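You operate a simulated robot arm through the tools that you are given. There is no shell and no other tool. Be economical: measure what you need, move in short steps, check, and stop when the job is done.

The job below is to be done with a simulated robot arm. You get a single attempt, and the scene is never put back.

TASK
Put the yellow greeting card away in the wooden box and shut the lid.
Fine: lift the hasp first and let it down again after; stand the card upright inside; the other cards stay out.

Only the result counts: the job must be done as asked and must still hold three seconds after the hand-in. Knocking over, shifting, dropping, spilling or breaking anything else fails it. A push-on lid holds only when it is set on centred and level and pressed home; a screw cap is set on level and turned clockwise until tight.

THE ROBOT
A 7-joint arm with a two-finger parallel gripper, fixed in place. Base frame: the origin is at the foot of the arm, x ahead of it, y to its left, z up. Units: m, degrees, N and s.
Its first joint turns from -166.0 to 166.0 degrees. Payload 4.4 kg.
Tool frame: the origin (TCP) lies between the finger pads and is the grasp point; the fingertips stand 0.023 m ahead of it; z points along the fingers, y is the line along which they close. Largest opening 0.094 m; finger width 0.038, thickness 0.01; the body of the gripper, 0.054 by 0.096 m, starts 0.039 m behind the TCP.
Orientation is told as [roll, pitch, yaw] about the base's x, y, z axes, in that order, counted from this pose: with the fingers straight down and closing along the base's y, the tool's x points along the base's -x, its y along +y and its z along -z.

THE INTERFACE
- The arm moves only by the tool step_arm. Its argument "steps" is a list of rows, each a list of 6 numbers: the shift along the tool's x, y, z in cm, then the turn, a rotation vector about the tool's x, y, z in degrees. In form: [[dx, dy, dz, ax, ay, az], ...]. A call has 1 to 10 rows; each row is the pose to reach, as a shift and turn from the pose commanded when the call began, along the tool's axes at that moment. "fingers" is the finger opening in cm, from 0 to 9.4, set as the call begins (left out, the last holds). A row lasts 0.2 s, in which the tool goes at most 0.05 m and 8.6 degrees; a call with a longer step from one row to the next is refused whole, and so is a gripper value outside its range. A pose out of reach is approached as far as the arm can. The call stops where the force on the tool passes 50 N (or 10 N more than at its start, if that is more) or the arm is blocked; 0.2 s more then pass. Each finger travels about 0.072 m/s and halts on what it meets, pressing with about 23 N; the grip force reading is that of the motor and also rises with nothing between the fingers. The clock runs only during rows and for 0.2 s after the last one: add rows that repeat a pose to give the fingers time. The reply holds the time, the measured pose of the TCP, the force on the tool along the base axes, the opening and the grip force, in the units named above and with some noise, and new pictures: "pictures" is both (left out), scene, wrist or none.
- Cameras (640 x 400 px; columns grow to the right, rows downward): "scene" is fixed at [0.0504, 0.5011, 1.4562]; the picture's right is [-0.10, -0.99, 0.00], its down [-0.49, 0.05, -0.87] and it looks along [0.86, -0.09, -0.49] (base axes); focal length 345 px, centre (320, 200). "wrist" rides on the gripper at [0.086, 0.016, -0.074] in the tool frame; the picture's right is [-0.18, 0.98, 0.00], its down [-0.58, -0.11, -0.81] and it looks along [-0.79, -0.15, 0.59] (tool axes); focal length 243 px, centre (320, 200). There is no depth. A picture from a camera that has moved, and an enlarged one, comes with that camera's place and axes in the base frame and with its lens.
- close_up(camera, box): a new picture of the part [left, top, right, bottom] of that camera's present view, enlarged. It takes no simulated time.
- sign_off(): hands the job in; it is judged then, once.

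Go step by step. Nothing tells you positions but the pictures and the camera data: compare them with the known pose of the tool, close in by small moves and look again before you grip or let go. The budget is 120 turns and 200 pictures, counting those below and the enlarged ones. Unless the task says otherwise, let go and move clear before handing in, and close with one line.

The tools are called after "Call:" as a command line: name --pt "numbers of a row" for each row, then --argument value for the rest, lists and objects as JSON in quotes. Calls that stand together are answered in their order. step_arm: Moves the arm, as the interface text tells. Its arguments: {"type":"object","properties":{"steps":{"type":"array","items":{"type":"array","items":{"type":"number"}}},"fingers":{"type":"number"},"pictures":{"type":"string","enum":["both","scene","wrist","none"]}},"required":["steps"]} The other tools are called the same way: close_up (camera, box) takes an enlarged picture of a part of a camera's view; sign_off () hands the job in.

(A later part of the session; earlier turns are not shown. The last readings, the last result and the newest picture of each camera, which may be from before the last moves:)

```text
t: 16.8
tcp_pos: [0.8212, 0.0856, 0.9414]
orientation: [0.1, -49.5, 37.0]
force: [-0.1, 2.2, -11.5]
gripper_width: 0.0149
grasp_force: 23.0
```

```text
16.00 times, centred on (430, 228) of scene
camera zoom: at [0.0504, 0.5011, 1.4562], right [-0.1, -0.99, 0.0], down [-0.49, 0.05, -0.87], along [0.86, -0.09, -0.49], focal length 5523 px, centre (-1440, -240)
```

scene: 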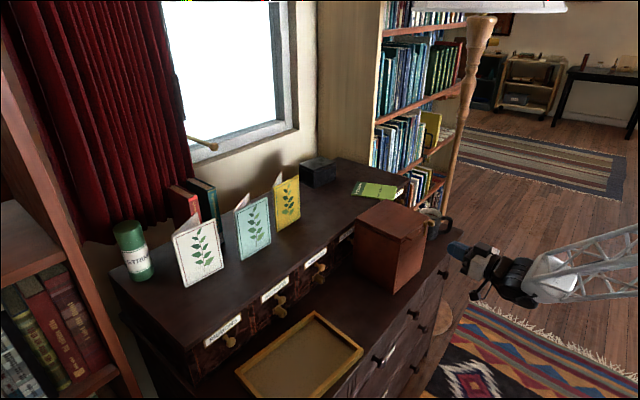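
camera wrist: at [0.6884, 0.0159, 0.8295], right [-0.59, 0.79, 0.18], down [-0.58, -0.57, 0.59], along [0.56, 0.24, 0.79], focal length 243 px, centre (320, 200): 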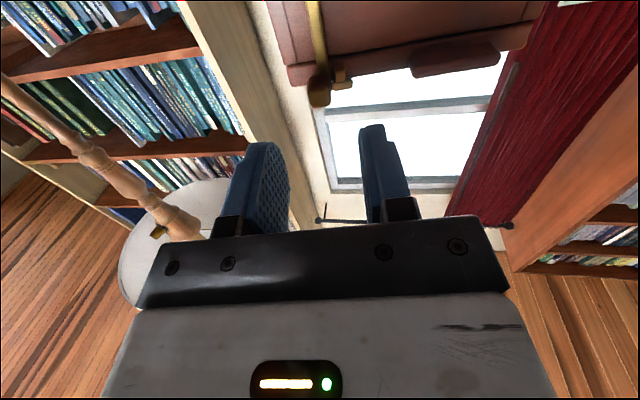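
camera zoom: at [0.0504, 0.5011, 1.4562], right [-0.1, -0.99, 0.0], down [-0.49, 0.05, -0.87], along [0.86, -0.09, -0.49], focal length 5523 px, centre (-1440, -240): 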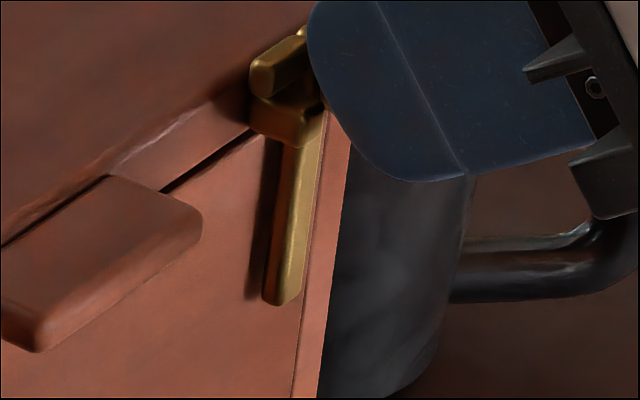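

The box tilted again (11.5 N) and the hasp did not move. I'll lower it, let go, back away along the tool axis and look from the side.

Call:
step_arm --pt "0.3 0 0.15 0 0 0" --pt "0.55 0 0.3 0 0 0" --pt "0.89 0 0.5 0 0 0" --pt "0.89 0 0.5 0 0 0" --pictures "none"

Call:
step_arm --pt "0 0 0 0 0 0" --pt "0 0 0 0 0 0" --pt "0 0 -2 0 0 0" --pt "0 0 -5 0 0 0" --pt "0 0 -8 0 0 0" --fingers 5 --pictures "wrist"

Call:
close_up --camera "scene" --box '[410, 210, 450, 235]'

Call:
close_up --camera "scene" --box '[320, 170, 480, 310]'

```text
t: 17.8
tcp_pos: [0.8191, 0.0838, 0.9328]
orientation: [-0.1, -49.6, 37.1]
force: [-6.3, -6.5, 5.8]
gripper_width: 0.0148
grasp_force: 22.9
```

```text
t: 19.0
tcp_pos: [0.7698, 0.0484, 0.9833]
orientation: [0.0, -49.5, 37.0]
force: [-0.6, -0.1, 0.4]
gripper_width: 0.0501
grasp_force: 0.0
camera wrist: at [0.6709, -0.0072, 0.9651], right [-0.5, 0.86, 0.14], down [-0.12, -0.23, 0.97], along [0.86, 0.46, 0.22], focal length 243 px, centre (320, 200)
```

wrist: 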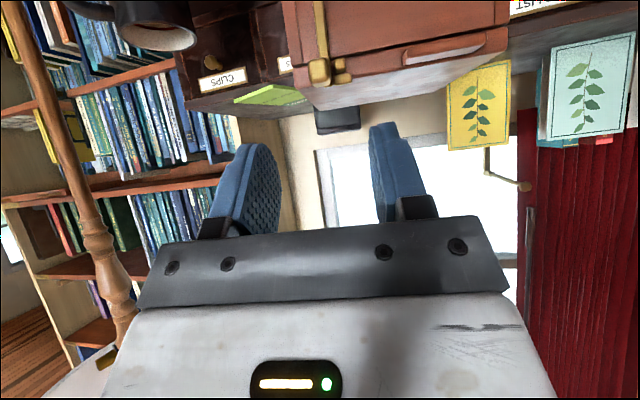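

```text
16.00 times, centred on (430, 222) of scene
camera zoom: at [0.0504, 0.5011, 1.4562], right [-0.1, -0.99, 0.0], down [-0.49, 0.05, -0.87], along [0.86, -0.09, -0.49], focal length 5523 px, centre (-1440, -160)
```

zoom: 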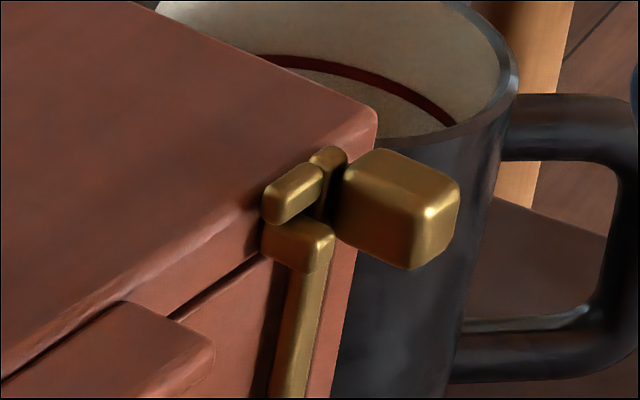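

```text
2.86 times, centred on (400, 240) of scene
camera zoom: at [0.0504, 0.5011, 1.4562], right [-0.1, -0.99, 0.0], down [-0.49, 0.05, -0.87], along [0.86, -0.09, -0.49], focal length 986 px, centre (91, 86)
```

zoom: 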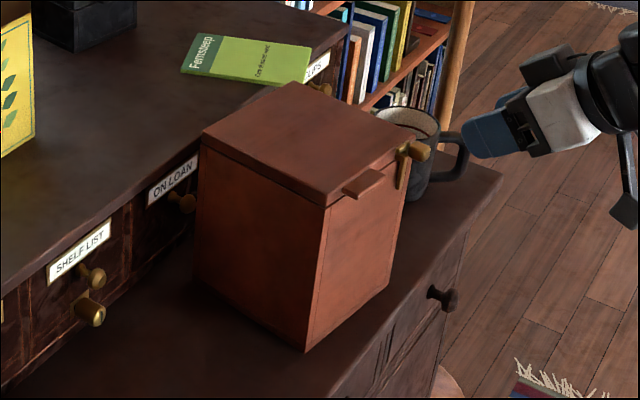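

Now it's clear: a nose at the strap's top overhangs a keeper block on the lid, so it's a hook pivoted on the body that must swing to the right. Gripping the knob had stopped it from rolling. I'll bring closed fingers straight down on the left side of the knob and push it right.

Call:
step_arm --pt "-0.7 0.4 0.2 0 8.25 0" --pt "-1.4 0.8 0.9 0 16.5 0" --pt "-2.2 1.2 1.7 0 24.75 0" --pt "-2.9 1.6 2.5 0 33 0" --pt "-3.6 2 3.3 0 41.25 0" --pt "-4.39 2.26 4.05 0 49.5 0" --fingers 0 --pictures "wrist"

Call:
close_up --camera "wrist" --box '[240, 60, 400, 180]'

Call:
close_up --camera "scene" --box '[370, 170, 482, 240]'

```text
t: 20.4
tcp_pos: [0.8041, 0.1016, 0.9918]
orientation: [-0.1, 0.0, 37.0]
force: [-0.1, -0.9, 0.9]
gripper_width: 0.0
grasp_force: 22.8
camera wrist: at [0.7261, 0.0621, 1.0658], right [-0.44, 0.9, 0.0], down [0.53, 0.26, 0.81], along [0.72, 0.36, -0.59], focal length 243 px, centre (320, 200)
```

wrist: 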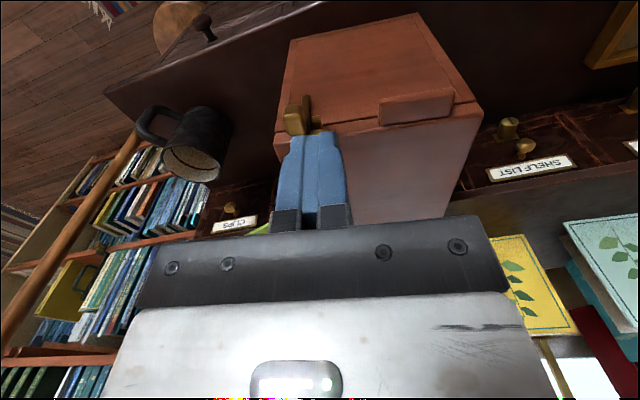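

```text
3.33 times, centred on (320, 120) of wrist
camera zoom: at [0.7261, 0.0621, 1.0658], right [-0.44, 0.9, 0.0], down [0.53, 0.26, 0.81], along [0.72, 0.36, -0.59], focal length 809 px, centre (320, 467)
```

zoom: 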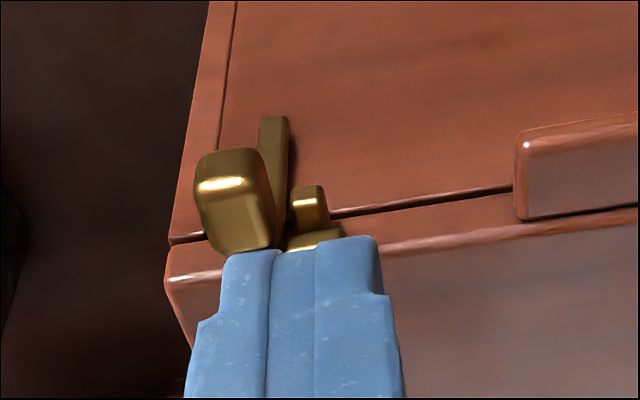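

```text
5.71 times, centred on (426, 205) of scene
camera zoom: at [0.0504, 0.5011, 1.4562], right [-0.1, -0.99, 0.0], down [-0.49, 0.05, -0.87], along [0.86, -0.09, -0.49], focal length 1973 px, centre (-286, 171)
```

zoom: 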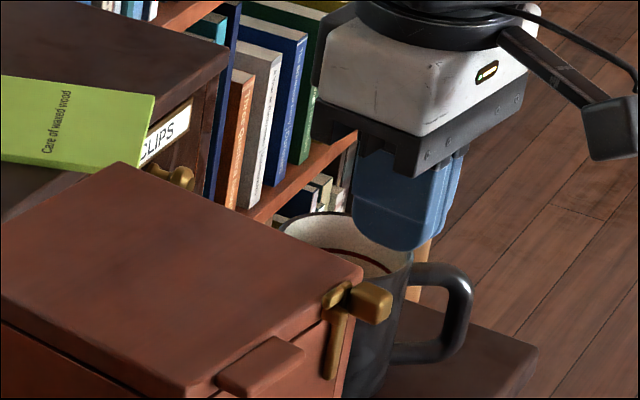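

The fingers hover just left of the knob. I'll move 5 mm outward to clear the keeper, descend beside the knob and check.

Call:
step_arm --pt "0.5 0.1 2 0 0 0" --pt "0.5 0.1 4 0 0 0" --pt "0.5 0.1 5.5 0 0 0" --pt "0.5 0.1 6.5 0 0 0" --pictures "none"

Call:
close_up --camera "wrist" --box '[240, 60, 400, 180]'

Call:
close_up --camera "scene" --box '[390, 190, 470, 240]'

```text
t: 21.4
tcp_pos: [0.7997, 0.0979, 0.9269]
orientation: [0.0, 0.0, 37.1]
force: [-0.8, -0.3, -0.7]
gripper_width: 0.0
grasp_force: 23.2
```

```text
3.33 times, centred on (320, 120) of wrist
camera zoom: at [0.7212, 0.0598, 1.0002], right [-0.44, 0.9, 0.0], down [0.53, 0.26, 0.81], along [0.72, 0.36, -0.59], focal length 809 px, centre (320, 467)
```

zoom: 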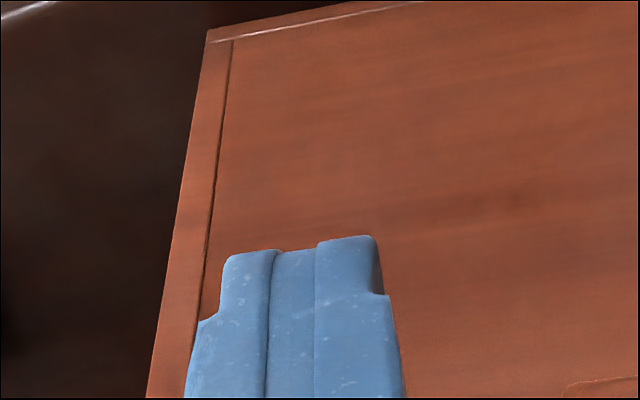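

```text
8.00 times, centred on (430, 215) of scene
camera zoom: at [0.0504, 0.5011, 1.4562], right [-0.1, -0.99, 0.0], down [-0.49, 0.05, -0.87], along [0.86, -0.09, -0.49], focal length 2762 px, centre (-560, 80)
```

zoom: 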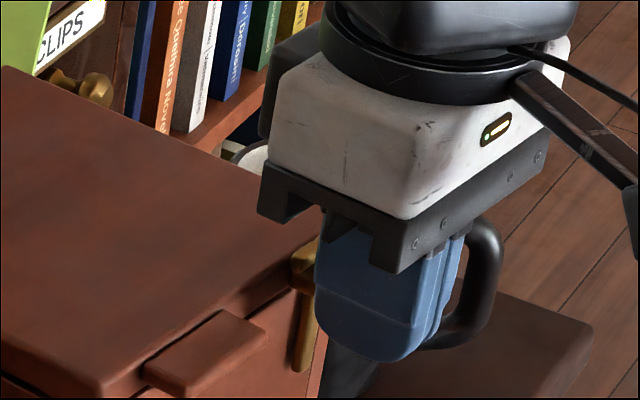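

The fingers sit beside the knob. I'll push right in small steps.

Call:
step_arm --pt "0 -0.4 0 0 0 0" --pt "0 -0.8 0 0 0 0" --pt "0 -1.2 0 0 0 0" --pt "0 -1.6 0 0 0 0" --pt "0 -2 0 0 0 0" --pictures "none"

Call:
close_up --camera "scene" --box '[390, 190, 470, 240]'

Call:
close_up --camera "scene" --box '[320, 170, 480, 310]'

```text
t: 22.6
tcp_pos: [0.811, 0.0825, 0.9265]
orientation: [0.0, 0.0, 37.1]
force: [0.5, 0.3, -0.2]
gripper_width: 0.0002
grasp_force: 22.8
```

```text
8.00 times, centred on (430, 215) of scene
camera zoom: at [0.0504, 0.5011, 1.4562], right [-0.1, -0.99, 0.0], down [-0.49, 0.05, -0.87], along [0.86, -0.09, -0.49], focal length 2762 px, centre (-560, 80)
```

zoom: 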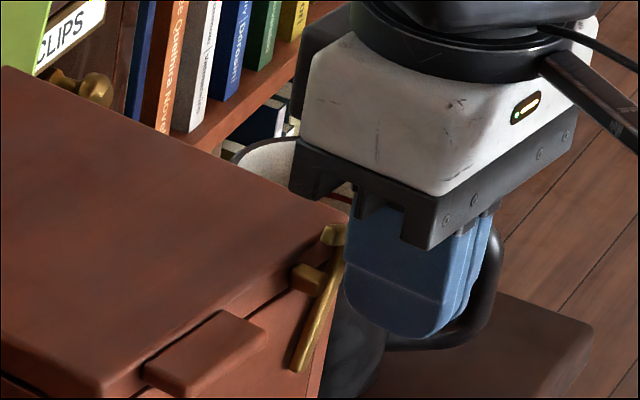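

```text
2.86 times, centred on (400, 240) of scene
camera zoom: at [0.0504, 0.5011, 1.4562], right [-0.1, -0.99, 0.0], down [-0.49, 0.05, -0.87], along [0.86, -0.09, -0.49], focal length 986 px, centre (91, 86)
```

zoom: 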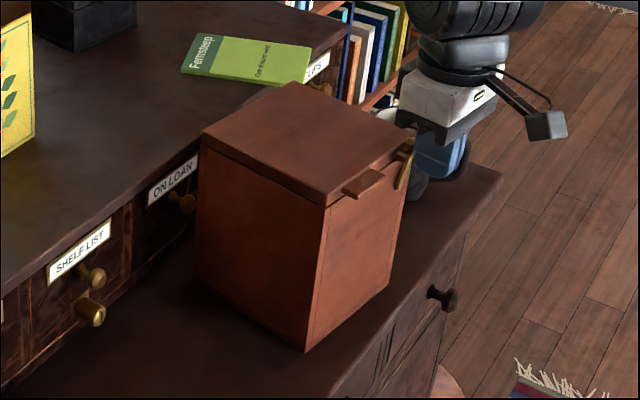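

It swings freely: the hook is rotating to the right and the box isn't moving. I'll continue the swing.

Call:
step_arm --pt "0 -0.5 0.1 0 0 0" --pt "0 -1.0 0.3 0 0 0" --pt "0 -1.5 0.6 0 0 0" --pt "0 -2 0.9 0 0 0" --pt "0 -2.5 1.2 0 0 0" --pictures "none"

Call:
close_up --camera "scene" --box '[390, 190, 470, 240]'

```text
t: 23.8
tcp_pos: [0.8269, 0.063, 0.9143]
orientation: [0.0, 0.0, 37.0]
force: [0.3, 0.3, 0.0]
gripper_width: 0.0
grasp_force: 22.5
```

```text
8.00 times, centred on (430, 215) of scene
camera zoom: at [0.0504, 0.5011, 1.4562], right [-0.1, -0.99, 0.0], down [-0.49, 0.05, -0.87], along [0.86, -0.09, -0.49], focal length 2762 px, centre (-560, 80)
```

zoom: 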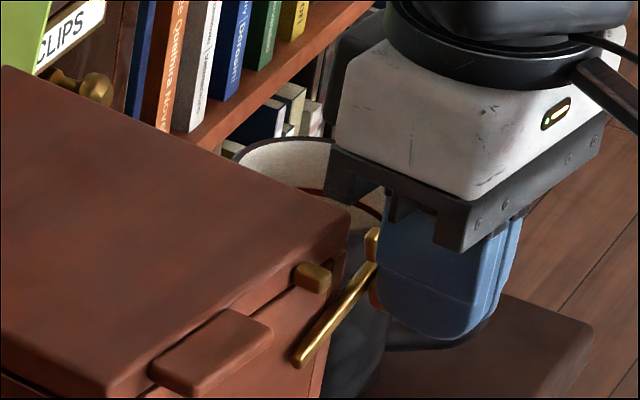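

Call:
step_arm --pt "0 -0.5 0.4 0 0 0" --pt "0 -0.9 0.9 0 0 0" --pt "0 -0.9 0.9 0 0 0" --pt "0 0.3 0.5 0 0 0" --pt "0 0.5 -3 0 0 0" --pt "0 0.5 -7 0 0 0" --pictures "wrist"

Call:
close_up --camera "scene" --box '[390, 190, 470, 240]'

```text
t: 24.4
tcp_pos: [0.8344, 0.057, 0.9126]
orientation: [-0.3, -0.4, 37.1]
force: [-1.0, 4.6, 9.9]
gripper_width: 0.0
grasp_force: 23.4
stopped in row 3: the force on the tool passed its limit (the readings are from after the stop); the commanded pose is now the measured one
camera wrist: at [0.7549, 0.0178, 0.986], right [-0.45, 0.9, 0.0], down [0.52, 0.26, 0.81], along [0.73, 0.36, -0.58], focal length 243 px, centre (320, 200)
```

wrist: 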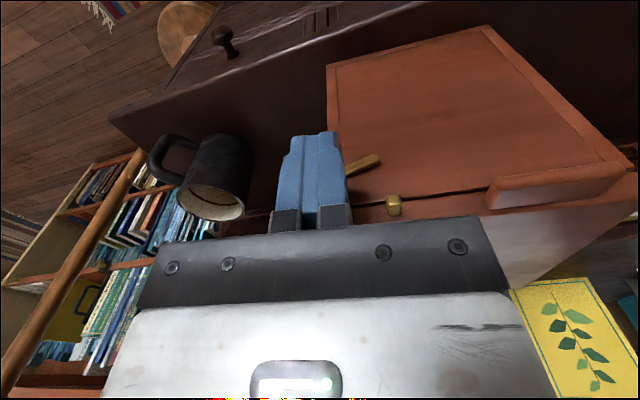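

```text
8.00 times, centred on (430, 215) of scene
camera zoom: at [0.0504, 0.5011, 1.4562], right [-0.1, -0.99, 0.0], down [-0.49, 0.05, -0.87], along [0.86, -0.09, -0.49], focal length 2762 px, centre (-560, 80)
```

zoom: 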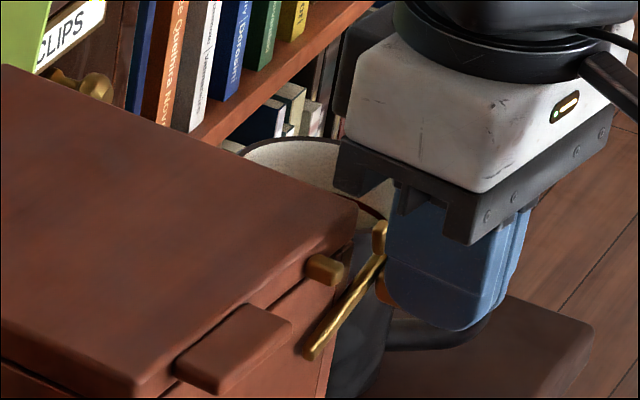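

The hook reached its stop at about 55–60°. I'll back off and see whether it stays there.

Call:
step_arm --pt "0 0.5 -0.5 0 0 0" --pt "0 0.9 -3 0 0 0" --pt "0.5 0.9 -7 0 0 0" --pt "0.5 0.9 -7 0 0 0" --pictures "wrist"

Call:
close_up --camera "scene" --box '[390, 190, 470, 240]'

Call:
close_up --camera "scene" --box '[320, 170, 480, 310]'

Call:
close_up --camera "wrist" --box '[240, 20, 480, 200]'

```text
t: 25.4
tcp_pos: [0.8235, 0.0601, 0.9811]
orientation: [-0.2, -0.2, 37.0]
force: [-1.5, -1.4, 0.2]
gripper_width: 0.0
grasp_force: 23.2
camera wrist: at [0.7443, 0.0211, 1.0551], right [-0.44, 0.9, 0.0], down [0.52, 0.26, 0.81], along [0.73, 0.36, -0.59], focal length 243 px, centre (320, 200)
```

wrist: 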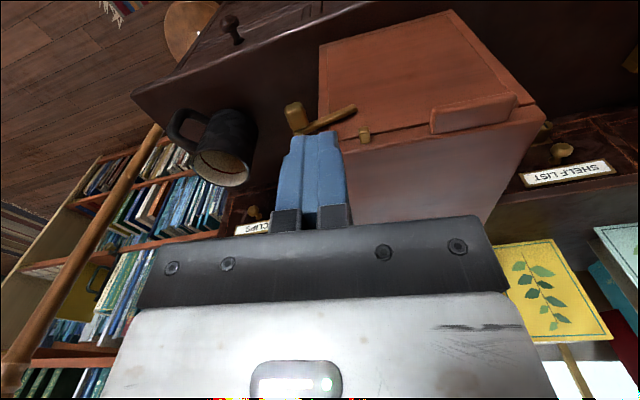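

```text
8.00 times, centred on (430, 215) of scene
camera zoom: at [0.0504, 0.5011, 1.4562], right [-0.1, -0.99, 0.0], down [-0.49, 0.05, -0.87], along [0.86, -0.09, -0.49], focal length 2762 px, centre (-560, 80)
```

zoom: 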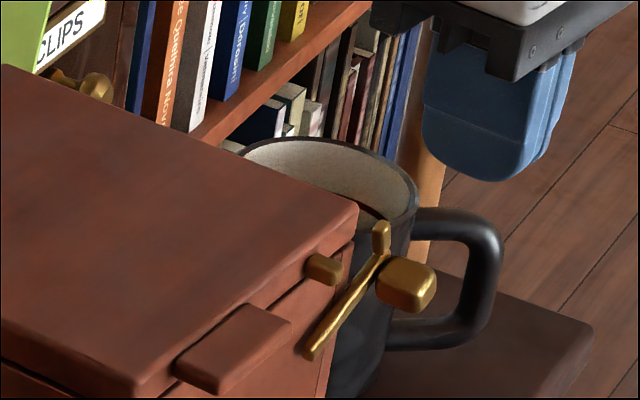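

```text
2.86 times, centred on (400, 240) of scene
camera zoom: at [0.0504, 0.5011, 1.4562], right [-0.1, -0.99, 0.0], down [-0.49, 0.05, -0.87], along [0.86, -0.09, -0.49], focal length 986 px, centre (91, 86)
```

zoom: 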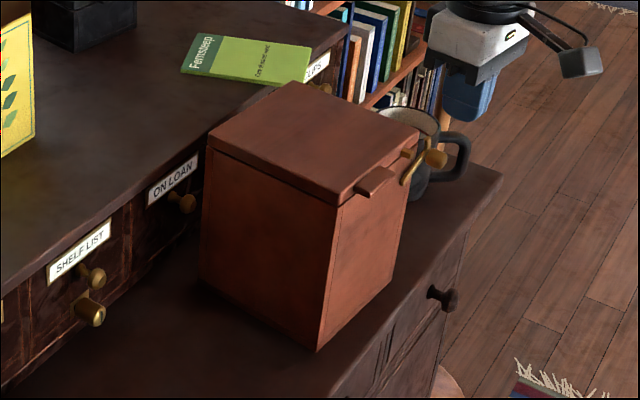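

```text
2.22 times, centred on (360, 110) of wrist
camera zoom: at [0.7443, 0.0211, 1.0551], right [-0.44, 0.9, 0.0], down [0.52, 0.26, 0.81], along [0.73, 0.36, -0.59], focal length 539 px, centre (231, 400)
```

zoom: 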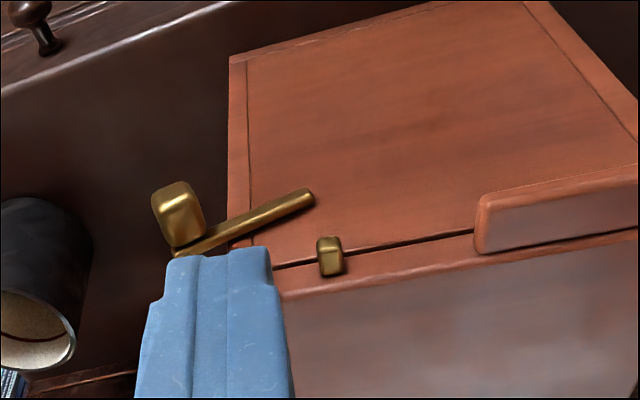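

The hook stays open. The box is now turned about 40°, so next I'll go under the lid's front tab with closed fingers held level. First I move left and out while tilting.

Call:
step_arm --pt "1.5 1 0 0 -8.5 0" --pt "3 2 0 0 -17 0" --pt "4 3.5 0 0 -25.5 0" --pt "5 5 1 0 -34 0" --pt "5 6.5 3 0 -42.5 0" --pt "5 8 5 0 -51 0" --pt "5 9.2 7 0 -59.5 0" --pt "5 9.2 8.5 0 -68 0" --pt "5 9.2 9.5 0 -76.5 0" --pt "5 9.2 10.5 0 -85 0" --pictures "wrist"

Call:
close_up --camera "scene" --box '[380, 180, 460, 260]'

Call:
close_up --camera "scene" --box '[320, 170, 480, 310]'

```text
t: 27.6
tcp_pos: [0.729, 0.103, 0.8758]
orientation: [-3.8, -85.5, 40.8]
force: [0.3, -0.6, 0.1]
gripper_width: 0.0
grasp_force: 23.2
camera wrist: at [0.6553, 0.0674, 0.7958], right [-0.58, 0.8, 0.18], down [-0.54, -0.54, 0.64], along [0.61, 0.28, 0.74], focal length 243 px, centre (320, 200)
```

wrist: 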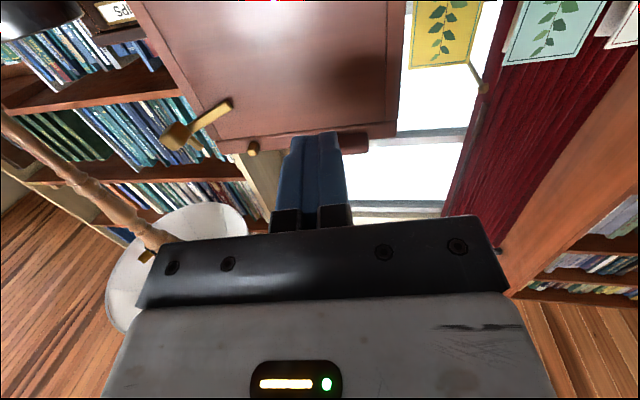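

```text
5.00 times, centred on (420, 220) of scene
camera zoom: at [0.0504, 0.5011, 1.4562], right [-0.1, -0.99, 0.0], down [-0.49, 0.05, -0.87], along [0.86, -0.09, -0.49], focal length 1726 px, centre (-180, 100)
```

zoom: 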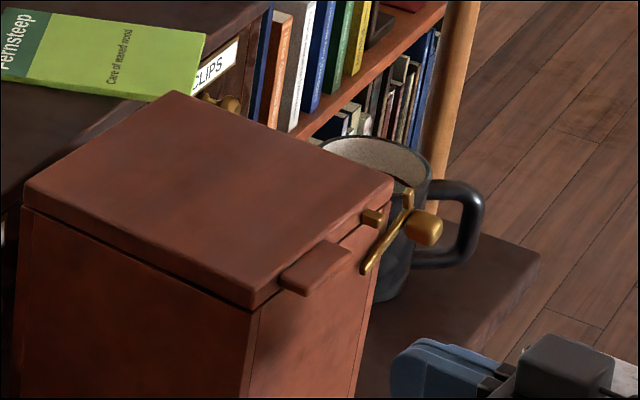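

```text
2.86 times, centred on (400, 240) of scene
camera zoom: at [0.0504, 0.5011, 1.4562], right [-0.1, -0.99, 0.0], down [-0.49, 0.05, -0.87], along [0.86, -0.09, -0.49], focal length 986 px, centre (91, 86)
```

zoom: 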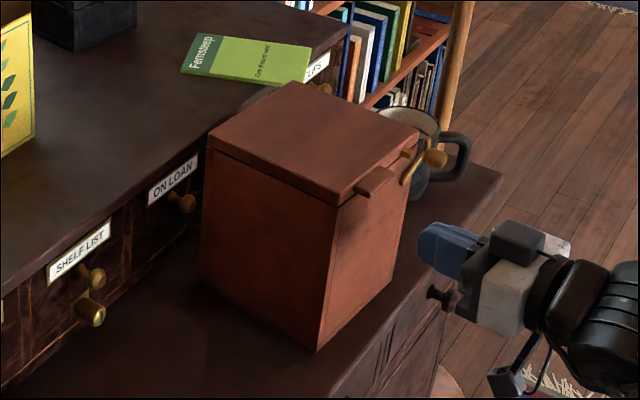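

The fingers are level, in front of and below the tab. I'll slide in under it and lift a little.

Call:
step_arm --pt "0 0 2.5 0 0 0" --pt "0 -0.1 5.2 0 0 0" --pt "-1 -0.1 5.2 0 0 0" --pt "-2 -0.1 5.2 0 0 0" --pt "-3 -0.1 5.2 0 0 0" --pt "-4 -0.1 5.3 0 0 0" --pictures "wrist"

Call:
close_up --camera "scene" --box '[320, 170, 480, 310]'

```text
t: 29.0
tcp_pos: [0.7741, 0.1363, 0.9112]
orientation: [-2.9, -85.3, 39.9]
force: [-0.3, -0.6, -0.7]
gripper_width: 0.0002
grasp_force: 22.9
camera wrist: at [0.7001, 0.1006, 0.8302], right [-0.58, 0.79, 0.18], down [-0.54, -0.54, 0.65], along [0.61, 0.28, 0.74], focal length 243 px, centre (320, 200)
```

wrist: 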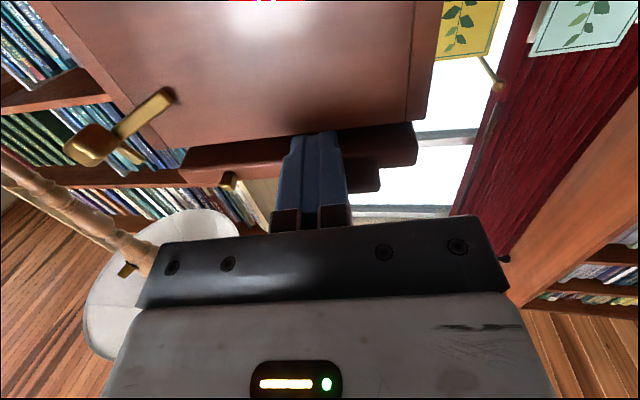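

```text
2.86 times, centred on (400, 240) of scene
camera zoom: at [0.0504, 0.5011, 1.4562], right [-0.1, -0.99, 0.0], down [-0.49, 0.05, -0.87], along [0.86, -0.09, -0.49], focal length 986 px, centre (91, 86)
```

zoom: 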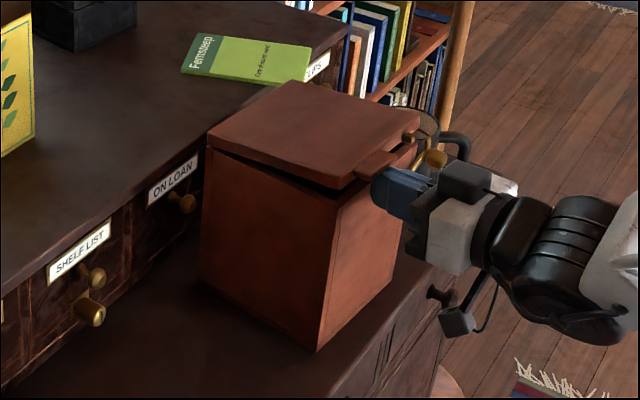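

The lid is opening easily with almost no force. I'll continue along the arc about the rear hinge.

Call:
step_arm --pt "-1.2 0 0.7 0 0 0" --pt "-2.4 0 1.5 0 0 0" --pt "-3.6 0 2.3 0 0 0" --pt "-4.8 0 3.2 0 0 0" --pt "-6.4 0 4.3 0 0 0" --pt "-7.9 0 5.4 0 0 0" --pt "-9.3 0 7 0 0 0" --pt "-10.5 0 8.5 0 0 0" --pictures "both"

```text
t: 30.8
tcp_pos: [0.8479, 0.1929, 1.0091]
orientation: [-3.4, -85.3, 40.3]
force: [-3.2, -2.5, 4.8]
gripper_width: 0.0
grasp_force: 23.3
camera wrist: at [0.7748, 0.1573, 0.9283], right [-0.58, 0.8, 0.18], down [-0.54, -0.54, 0.65], along [0.61, 0.28, 0.74], focal length 243 px, centre (320, 200)
```

scene: 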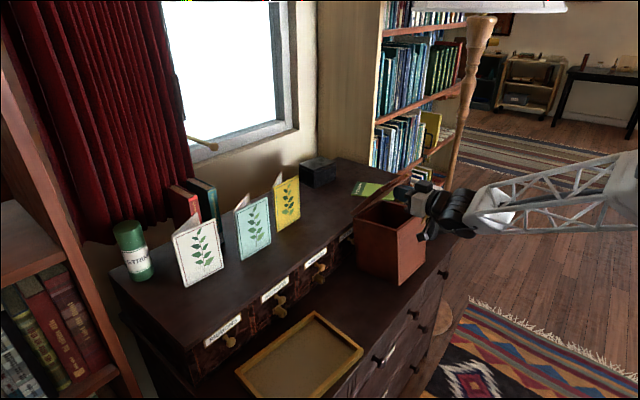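
wrist: 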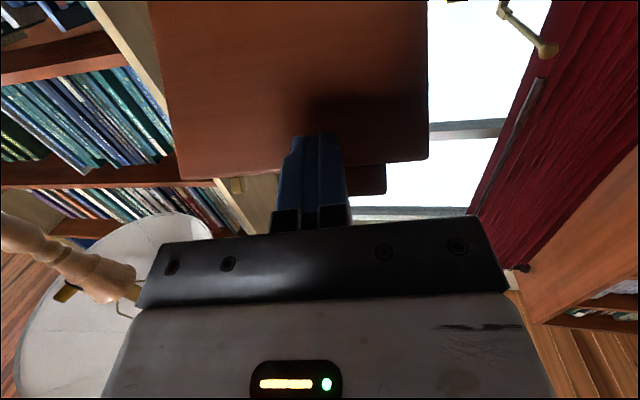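

Call:
close_up --camera "scene" --box '[340, 170, 480, 300]'

```text
3.08 times, centred on (410, 235) of scene
camera zoom: at [0.0504, 0.5011, 1.4562], right [-0.1, -0.99, 0.0], down [-0.49, 0.05, -0.87], along [0.86, -0.09, -0.49], focal length 1062 px, centre (43, 92)
```

zoom: 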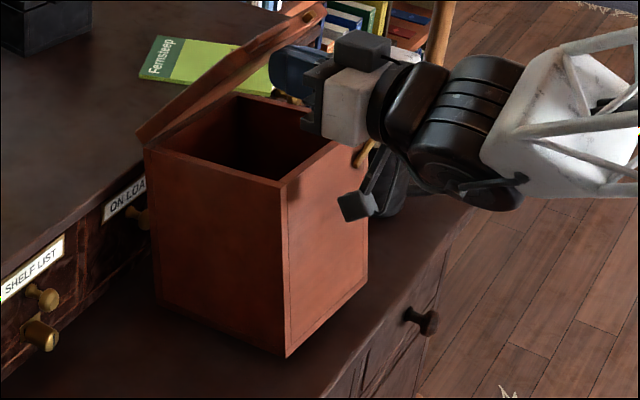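

The lid is about 60° open, but the camera mount is near the box's front wall. I'll pitch the tool down about the fingertips, which raises the camera and pushes the lid further.

Call:
step_arm --pt "-0.8 0 0 0 8 0" --pt "-1.2 0 0.1 0 16 0" --pt "-1.6 0 0.3 0 24 0" --pt "-2 0 0.5 0 32 0" --pt "-2.4 0 0.7 0 40 0" --pictures "wrist"

Call:
close_up --camera "scene" --box '[340, 170, 480, 300]'

```text
t: 32.0
tcp_pos: [0.8554, 0.1986, 1.0322]
orientation: [-0.3, -45.3, 37.2]
force: [-1.6, -5.0, 5.0]
gripper_width: 0.0
grasp_force: 23.5
camera wrist: at [0.7551, 0.1436, 1.0225], right [-0.49, 0.86, 0.13], down [-0.07, -0.18, 0.98], along [0.87, 0.47, 0.15], focal length 243 px, centre (320, 200)
```

wrist: 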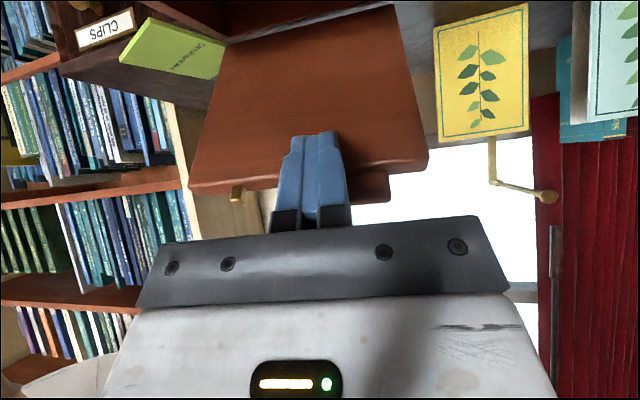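

```text
3.08 times, centred on (410, 235) of scene
camera zoom: at [0.0504, 0.5011, 1.4562], right [-0.1, -0.99, 0.0], down [-0.49, 0.05, -0.87], along [0.86, -0.09, -0.49], focal length 1062 px, centre (43, 92)
```

zoom: 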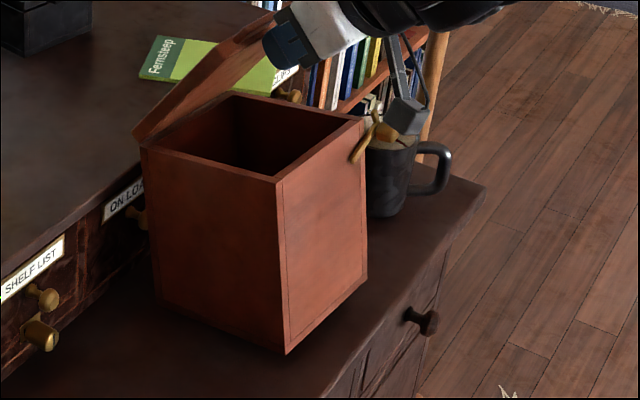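

Call:
step_arm --pt "-0.95 0 0.45 0 0 0" --pt "-1.77 0 1.06 0 0 0" --pt "-2.5 0 1.7 0 0 0" --pt "-3.25 0 2.4 0 0 0" --pt "-4 0 3.2 0 0 0" --pt "-4.8 0 4.24 0 0 0" --pictures "wrist"

Call:
close_up --camera "scene" --box '[340, 150, 480, 290]'

```text
t: 33.6
tcp_pos: [0.9067, 0.2378, 1.0427]
orientation: [-0.6, -45.8, 37.6]
force: [-5.7, 2.1, 7.7]
gripper_width: 0.0
grasp_force: 23.1
stopped in row 6: the force on the tool passed its limit (the readings are from after the stop); the commanded pose is now the measured one
camera wrist: at [0.8071, 0.1826, 1.0321], right [-0.49, 0.86, 0.12], down [-0.07, -0.18, 0.98], along [0.87, 0.47, 0.15], focal length 243 px, centre (320, 200)
```

wrist: 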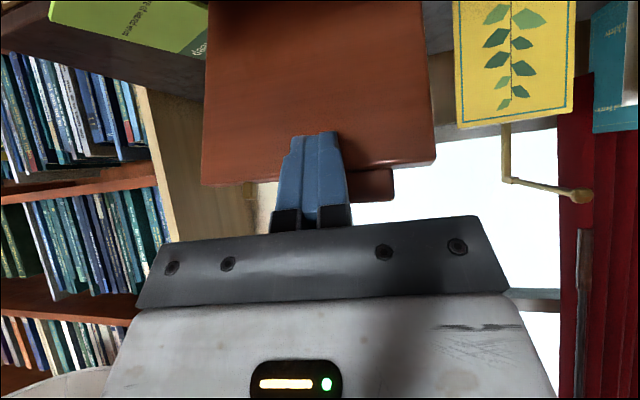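

```text
2.86 times, centred on (410, 220) of scene
camera zoom: at [0.0504, 0.5011, 1.4562], right [-0.1, -0.99, 0.0], down [-0.49, 0.05, -0.87], along [0.86, -0.09, -0.49], focal length 986 px, centre (63, 143)
```

zoom: 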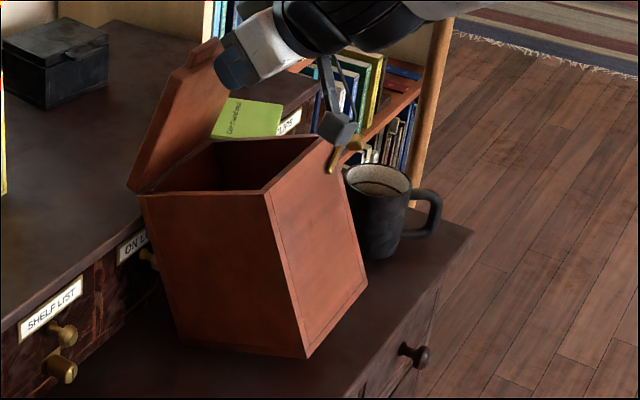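

The lid has hit its limit and the box is tipping. I'll ease back at once so it settles.

Call:
step_arm --pt "0.6 0 -0.5 0 0 0" --pt "1.2 0 -1 0 0 0" --pt "1.8 0 -1.5 0 0 0" --pt "2.4 0 -2 0 0 0" --pictures "none"

Call:
close_up --camera "scene" --box '[340, 150, 480, 290]'

```text
t: 34.6
tcp_pos: [0.8818, 0.2196, 1.0377]
orientation: [-0.6, -45.6, 37.5]
force: [0.3, 0.7, 0.1]
gripper_width: 0.0
grasp_force: 22.9
```

```text
2.86 times, centred on (410, 220) of scene
camera zoom: at [0.0504, 0.5011, 1.4562], right [-0.1, -0.99, 0.0], down [-0.49, 0.05, -0.87], along [0.86, -0.09, -0.49], focal length 986 px, centre (63, 143)
```

zoom: 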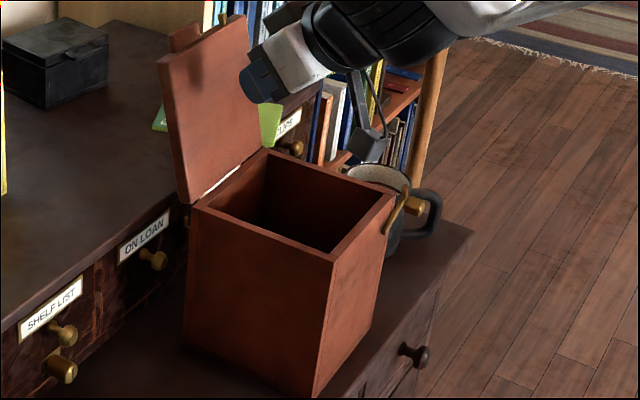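

The box settled upright and the lid now stands open past vertical on its own. I'll retreat and look it over.

Call:
step_arm --pt "1.5 0 -1.5 0 0 0" --pt "3 0 -4.5 0 0 0" --pt "4 0 -8.5 0 0 0" --pt "4 0 -12.5 0 0 0" --pt "3 0 -16 0 0 0" --pictures "both"

Call:
close_up --camera "scene" --box '[340, 150, 480, 290]'

```text
t: 35.8
tcp_pos: [0.7734, 0.1375, 1.1291]
orientation: [-0.5, -45.6, 37.3]
force: [0.2, 0.1, -0.2]
gripper_width: 0.0
grasp_force: 23.3
camera wrist: at [0.673, 0.0814, 1.1185], right [-0.49, 0.86, 0.13], down [-0.07, -0.18, 0.98], along [0.87, 0.47, 0.15], focal length 243 px, centre (320, 200)
```

scene: 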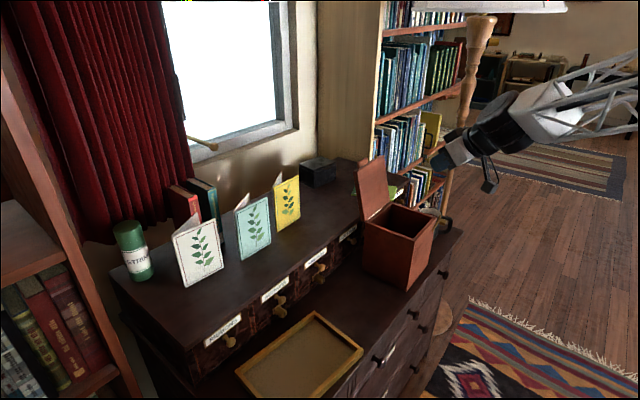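
wrist: 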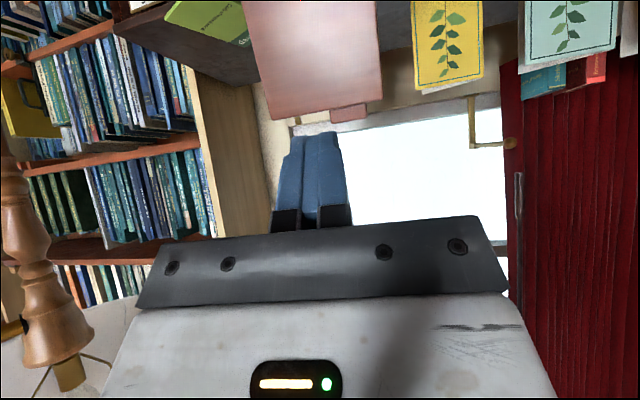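

```text
2.86 times, centred on (410, 220) of scene
camera zoom: at [0.0504, 0.5011, 1.4562], right [-0.1, -0.99, 0.0], down [-0.49, 0.05, -0.87], along [0.86, -0.09, -0.49], focal length 986 px, centre (63, 143)
```

zoom: 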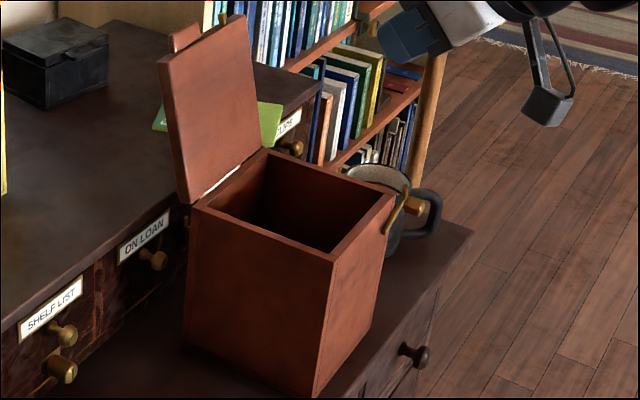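

The lid stays open, the hook stays aside, and the box (centre ≈ (0.873, 0.174), turned about 45°) looks empty. Now I go to the yellow card, first straightening the tool and moving left with clearance.

Call:
step_arm --pt "-0.7 2.9 0.2 0 7.6 0" --pt "-1.4 5.8 0.4 0 15.2 0" --pt "-2.1 8.7 0.6 0 22.8 0" --pt "-2.8 11.6 0.9 0 30.4 0" --pt "-3.5 14.5 1.2 0 38 0" --pt "-4.2 17.4 1.4 0 45.6 0" --pictures "none"

Call:
step_arm --pt "0 0 0 0 0 8.4" --pt "0 0 0 0 0 16.8" --pt "0 0 0 0 0 25.2" --pt "0 0 0 0 0 33.6" --pt "0 0 0 0 0 42" --pt "0 0 0 0 0 50.4" --pt "0 0 0 0 0 58.8" --pt "0 0 0 0 0 67.2" --pt "0 0 0 0 0 75.6" --pt "0 0 0 0 0 83.6" --fingers 4 --pictures "both"

```text
t: 37.2
tcp_pos: [0.6994, 0.3005, 1.1498]
orientation: [-0.4, 0.1, 37.1]
force: [0.7, -0.4, -0.1]
gripper_width: 0.0001
grasp_force: 22.5
```

```text
t: 39.4
tcp_pos: [0.7001, 0.3014, 1.1476]
orientation: [0.0, -0.5, -46.7]
force: [0.6, 0.2, -0.3]
gripper_width: 0.0398
grasp_force: 0.2
camera wrist: at [0.653, 0.3756, 1.2213], right [0.84, 0.54, 0.0], down [0.32, -0.49, 0.81], along [0.44, -0.68, -0.59], focal length 243 px, centre (320, 200)
```

scene: 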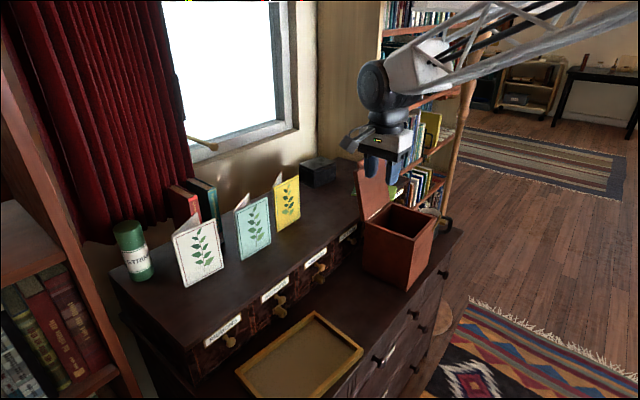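
wrist: 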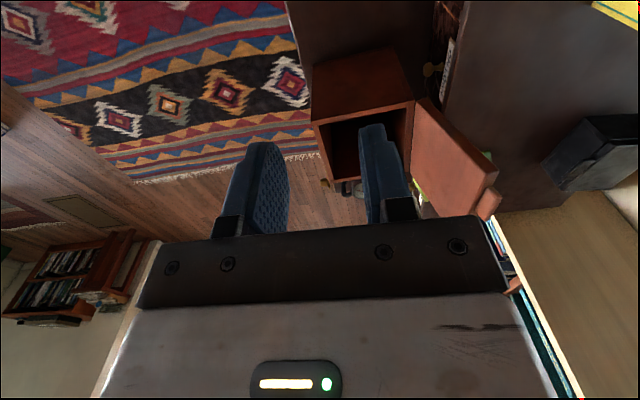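

I'll move toward the card at a safe height and test the reach.

Call:
step_arm --pt "-0.4 4.4 0 0 0 0" --pt "-0.9 8.8 0 0 0 0" --pt "-1.3 13.2 0 0 0 0" --pt "-1.8 17.6 0 0 0 0" --pt "-2.2 22 0 0 0 0" --pt "-2.6 26.4 0 0 0 0" --pt "-3.1 30.8 0 0 0 0" --pt "-3.1 30.8 0 0 0 0" --pictures "both"

```text
t: 41.2
tcp_pos: [0.9465, 0.4908, 1.1481]
orientation: [0.0, -0.4, -46.4]
force: [-0.3, 0.6, 0.0]
gripper_width: 0.0397
grasp_force: 0.0
camera wrist: at [0.8992, 0.5652, 1.2216], right [0.84, 0.54, 0.0], down [0.32, -0.49, 0.81], along [0.44, -0.68, -0.59], focal length 243 px, centre (320, 200)
```

scene: 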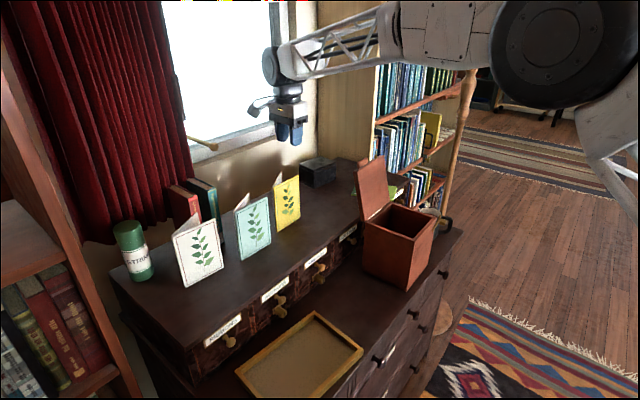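
wrist: 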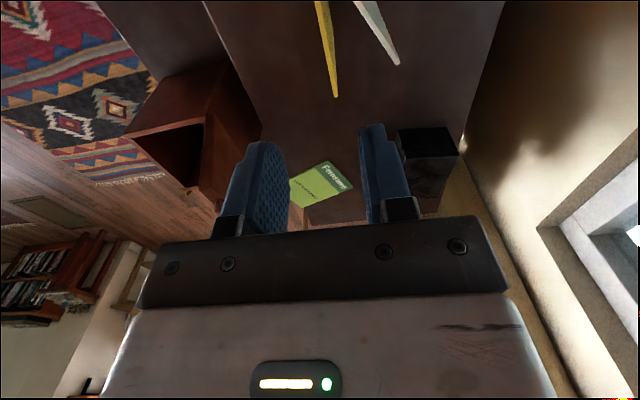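

The arm reaches. The card's front panel runs from the fold at (0.905, 0.540) to its end at (0.978, 0.466), and the back panel ends at (1.006, 0.519). I'll grip the front panel with one finger inside the fold, so I line up and descend partway.

Call:
step_arm --pt "-0.3 0.2 3 0 0 -0.5" --pt "-0.6 0.5 6 0 0 -1" --pt "-0.6 0.5 8.5 0 0 -1" --fingers 2.8 --pictures "wrist"

Call:
close_up --camera "scene" --box '[240, 130, 340, 240]'

Call:
close_up --camera "wrist" --box '[220, 40, 420, 220]'

```text
t: 42.0
tcp_pos: [0.9553, 0.4877, 1.0643]
orientation: [0.2, -0.4, -45.5]
force: [0.1, -0.6, -0.4]
gripper_width: 0.028
grasp_force: 0.0
camera wrist: at [0.9054, 0.5618, 1.1373], right [0.83, 0.56, 0.0], down [0.32, -0.49, 0.81], along [0.45, -0.67, -0.59], focal length 243 px, centre (320, 200)
```

wrist: 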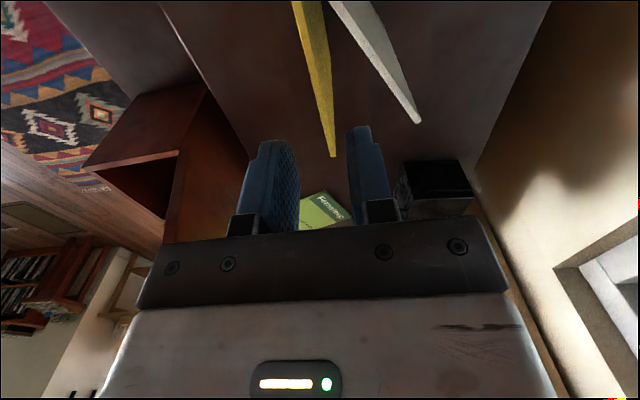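

```text
3.64 times, centred on (290, 185) of scene
camera zoom: at [0.0504, 0.5011, 1.4562], right [-0.1, -0.99, 0.0], down [-0.49, 0.05, -0.87], along [0.86, -0.09, -0.49], focal length 1255 px, centre (429, 254)
```

zoom: 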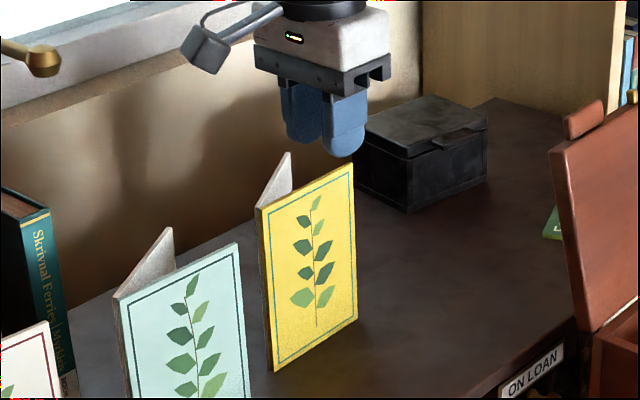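

```text
2.22 times, centred on (320, 130) of wrist
camera zoom: at [0.9054, 0.5618, 1.1373], right [0.83, 0.56, 0.0], down [0.32, -0.49, 0.81], along [0.45, -0.67, -0.59], focal length 539 px, centre (320, 356)
```

zoom: 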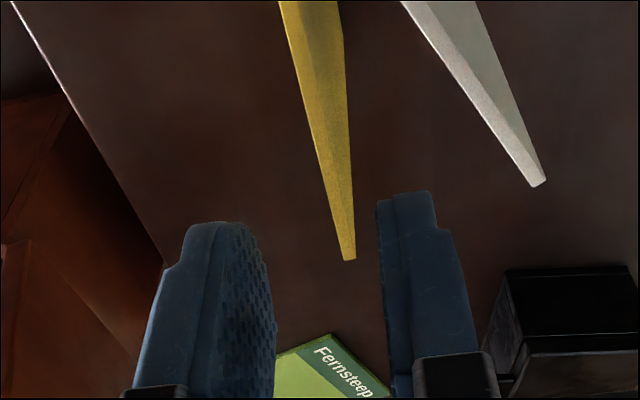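

Aligned: the panel lies about 3 mm toward the inner finger. I'll shift 3 mm and descend so the fingers straddle the front panel.

Call:
step_arm --pt "0 0.3 1.5 0 0 0" --pt "0 0.3 3 0 0 0" --pt "0 0.3 4.5 0 0 0" --pt "0 0.3 5.9 0 0 0" --pictures "wrist"

Call:
close_up --camera "scene" --box '[240, 130, 340, 240]'

Call:
close_up --camera "wrist" --box '[220, 80, 420, 240]'

```text
t: 43.0
tcp_pos: [0.9551, 0.4898, 1.0036]
orientation: [0.1, -0.4, -45.4]
force: [0.4, -1.1, 0.4]
gripper_width: 0.0281
grasp_force: 0.0
camera wrist: at [0.907, 0.5641, 1.0775], right [0.83, 0.56, 0.0], down [0.33, -0.49, 0.81], along [0.45, -0.67, -0.59], focal length 243 px, centre (320, 200)
```

wrist: 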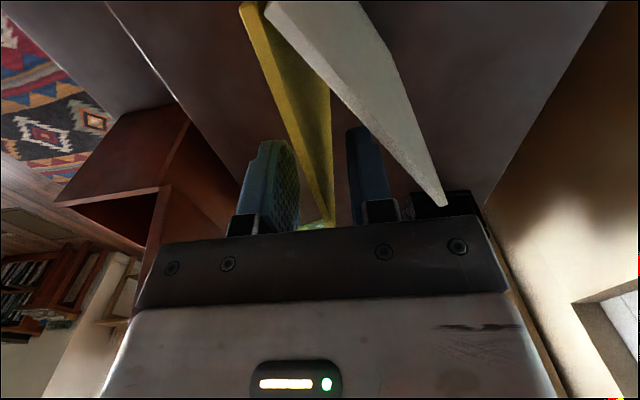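

```text
3.64 times, centred on (290, 185) of scene
camera zoom: at [0.0504, 0.5011, 1.4562], right [-0.1, -0.99, 0.0], down [-0.49, 0.05, -0.87], along [0.86, -0.09, -0.49], focal length 1255 px, centre (429, 254)
```

zoom: 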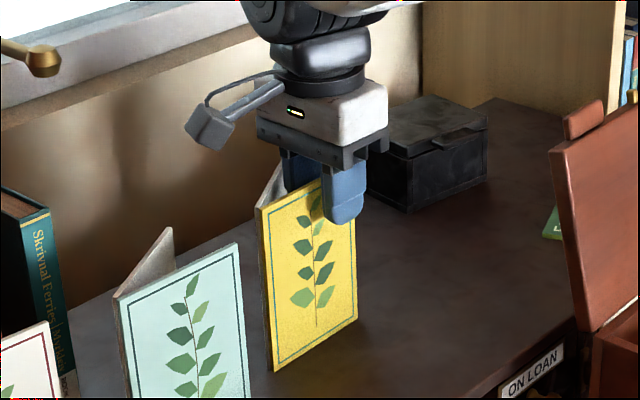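

```text
2.50 times, centred on (320, 160) of wrist
camera zoom: at [0.907, 0.5641, 1.0775], right [0.83, 0.56, 0.0], down [0.33, -0.49, 0.81], along [0.45, -0.67, -0.59], focal length 606 px, centre (320, 300)
```

zoom: 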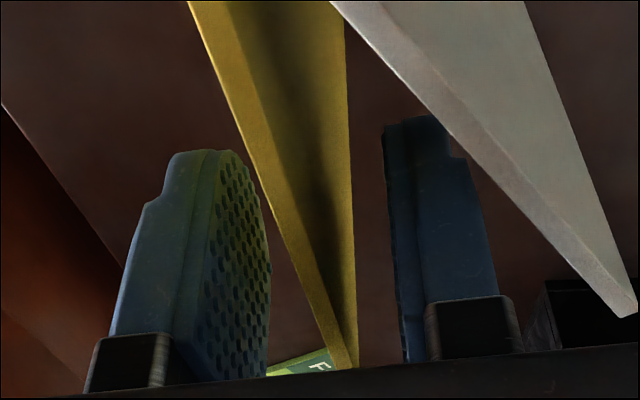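

The fingers straddle the front panel nicely. Closing now.

Call:
step_arm --pt "0 0 0 0 0 0" --pt "0 0 0 0 0 0" --pt "0 0 0 0 0 0" --fingers 0 --pictures "none"

Call:
close_up --camera "wrist" --box '[220, 80, 420, 240]'

Call:
close_up --camera "scene" --box '[240, 130, 340, 240]'

```text
t: 43.8
tcp_pos: [0.9563, 0.4908, 1.0037]
orientation: [0.0, -0.5, -45.4]
force: [-0.1, -0.4, -0.3]
gripper_width: 0.003
grasp_force: 23.3
```

```text
2.50 times, centred on (320, 160) of wrist
camera zoom: at [0.907, 0.5641, 1.0771], right [0.83, 0.56, 0.0], down [0.33, -0.49, 0.81], along [0.45, -0.67, -0.59], focal length 606 px, centre (320, 300)
```

zoom: 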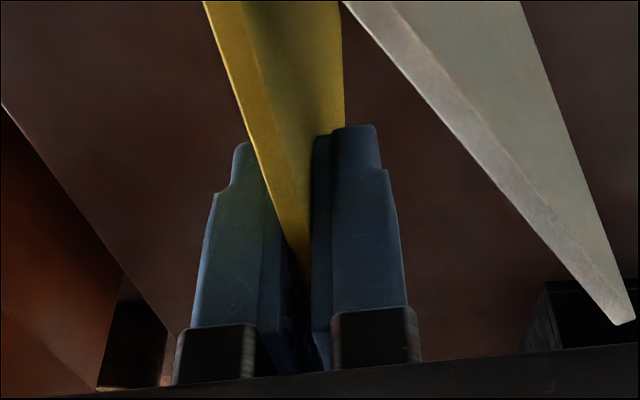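

```text
3.64 times, centred on (290, 185) of scene
camera zoom: at [0.0504, 0.5011, 1.4562], right [-0.1, -0.99, 0.0], down [-0.49, 0.05, -0.87], along [0.86, -0.09, -0.49], focal length 1255 px, centre (429, 254)
```

zoom: 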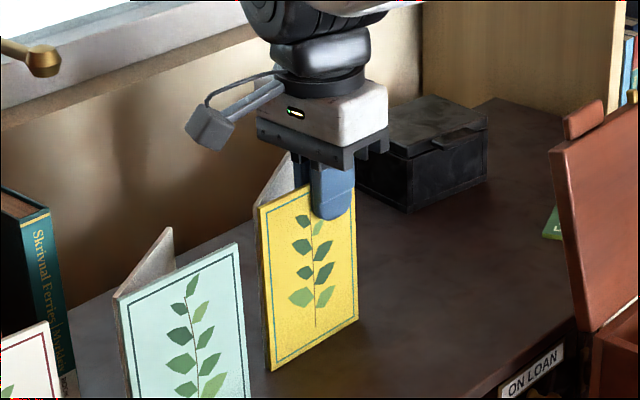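

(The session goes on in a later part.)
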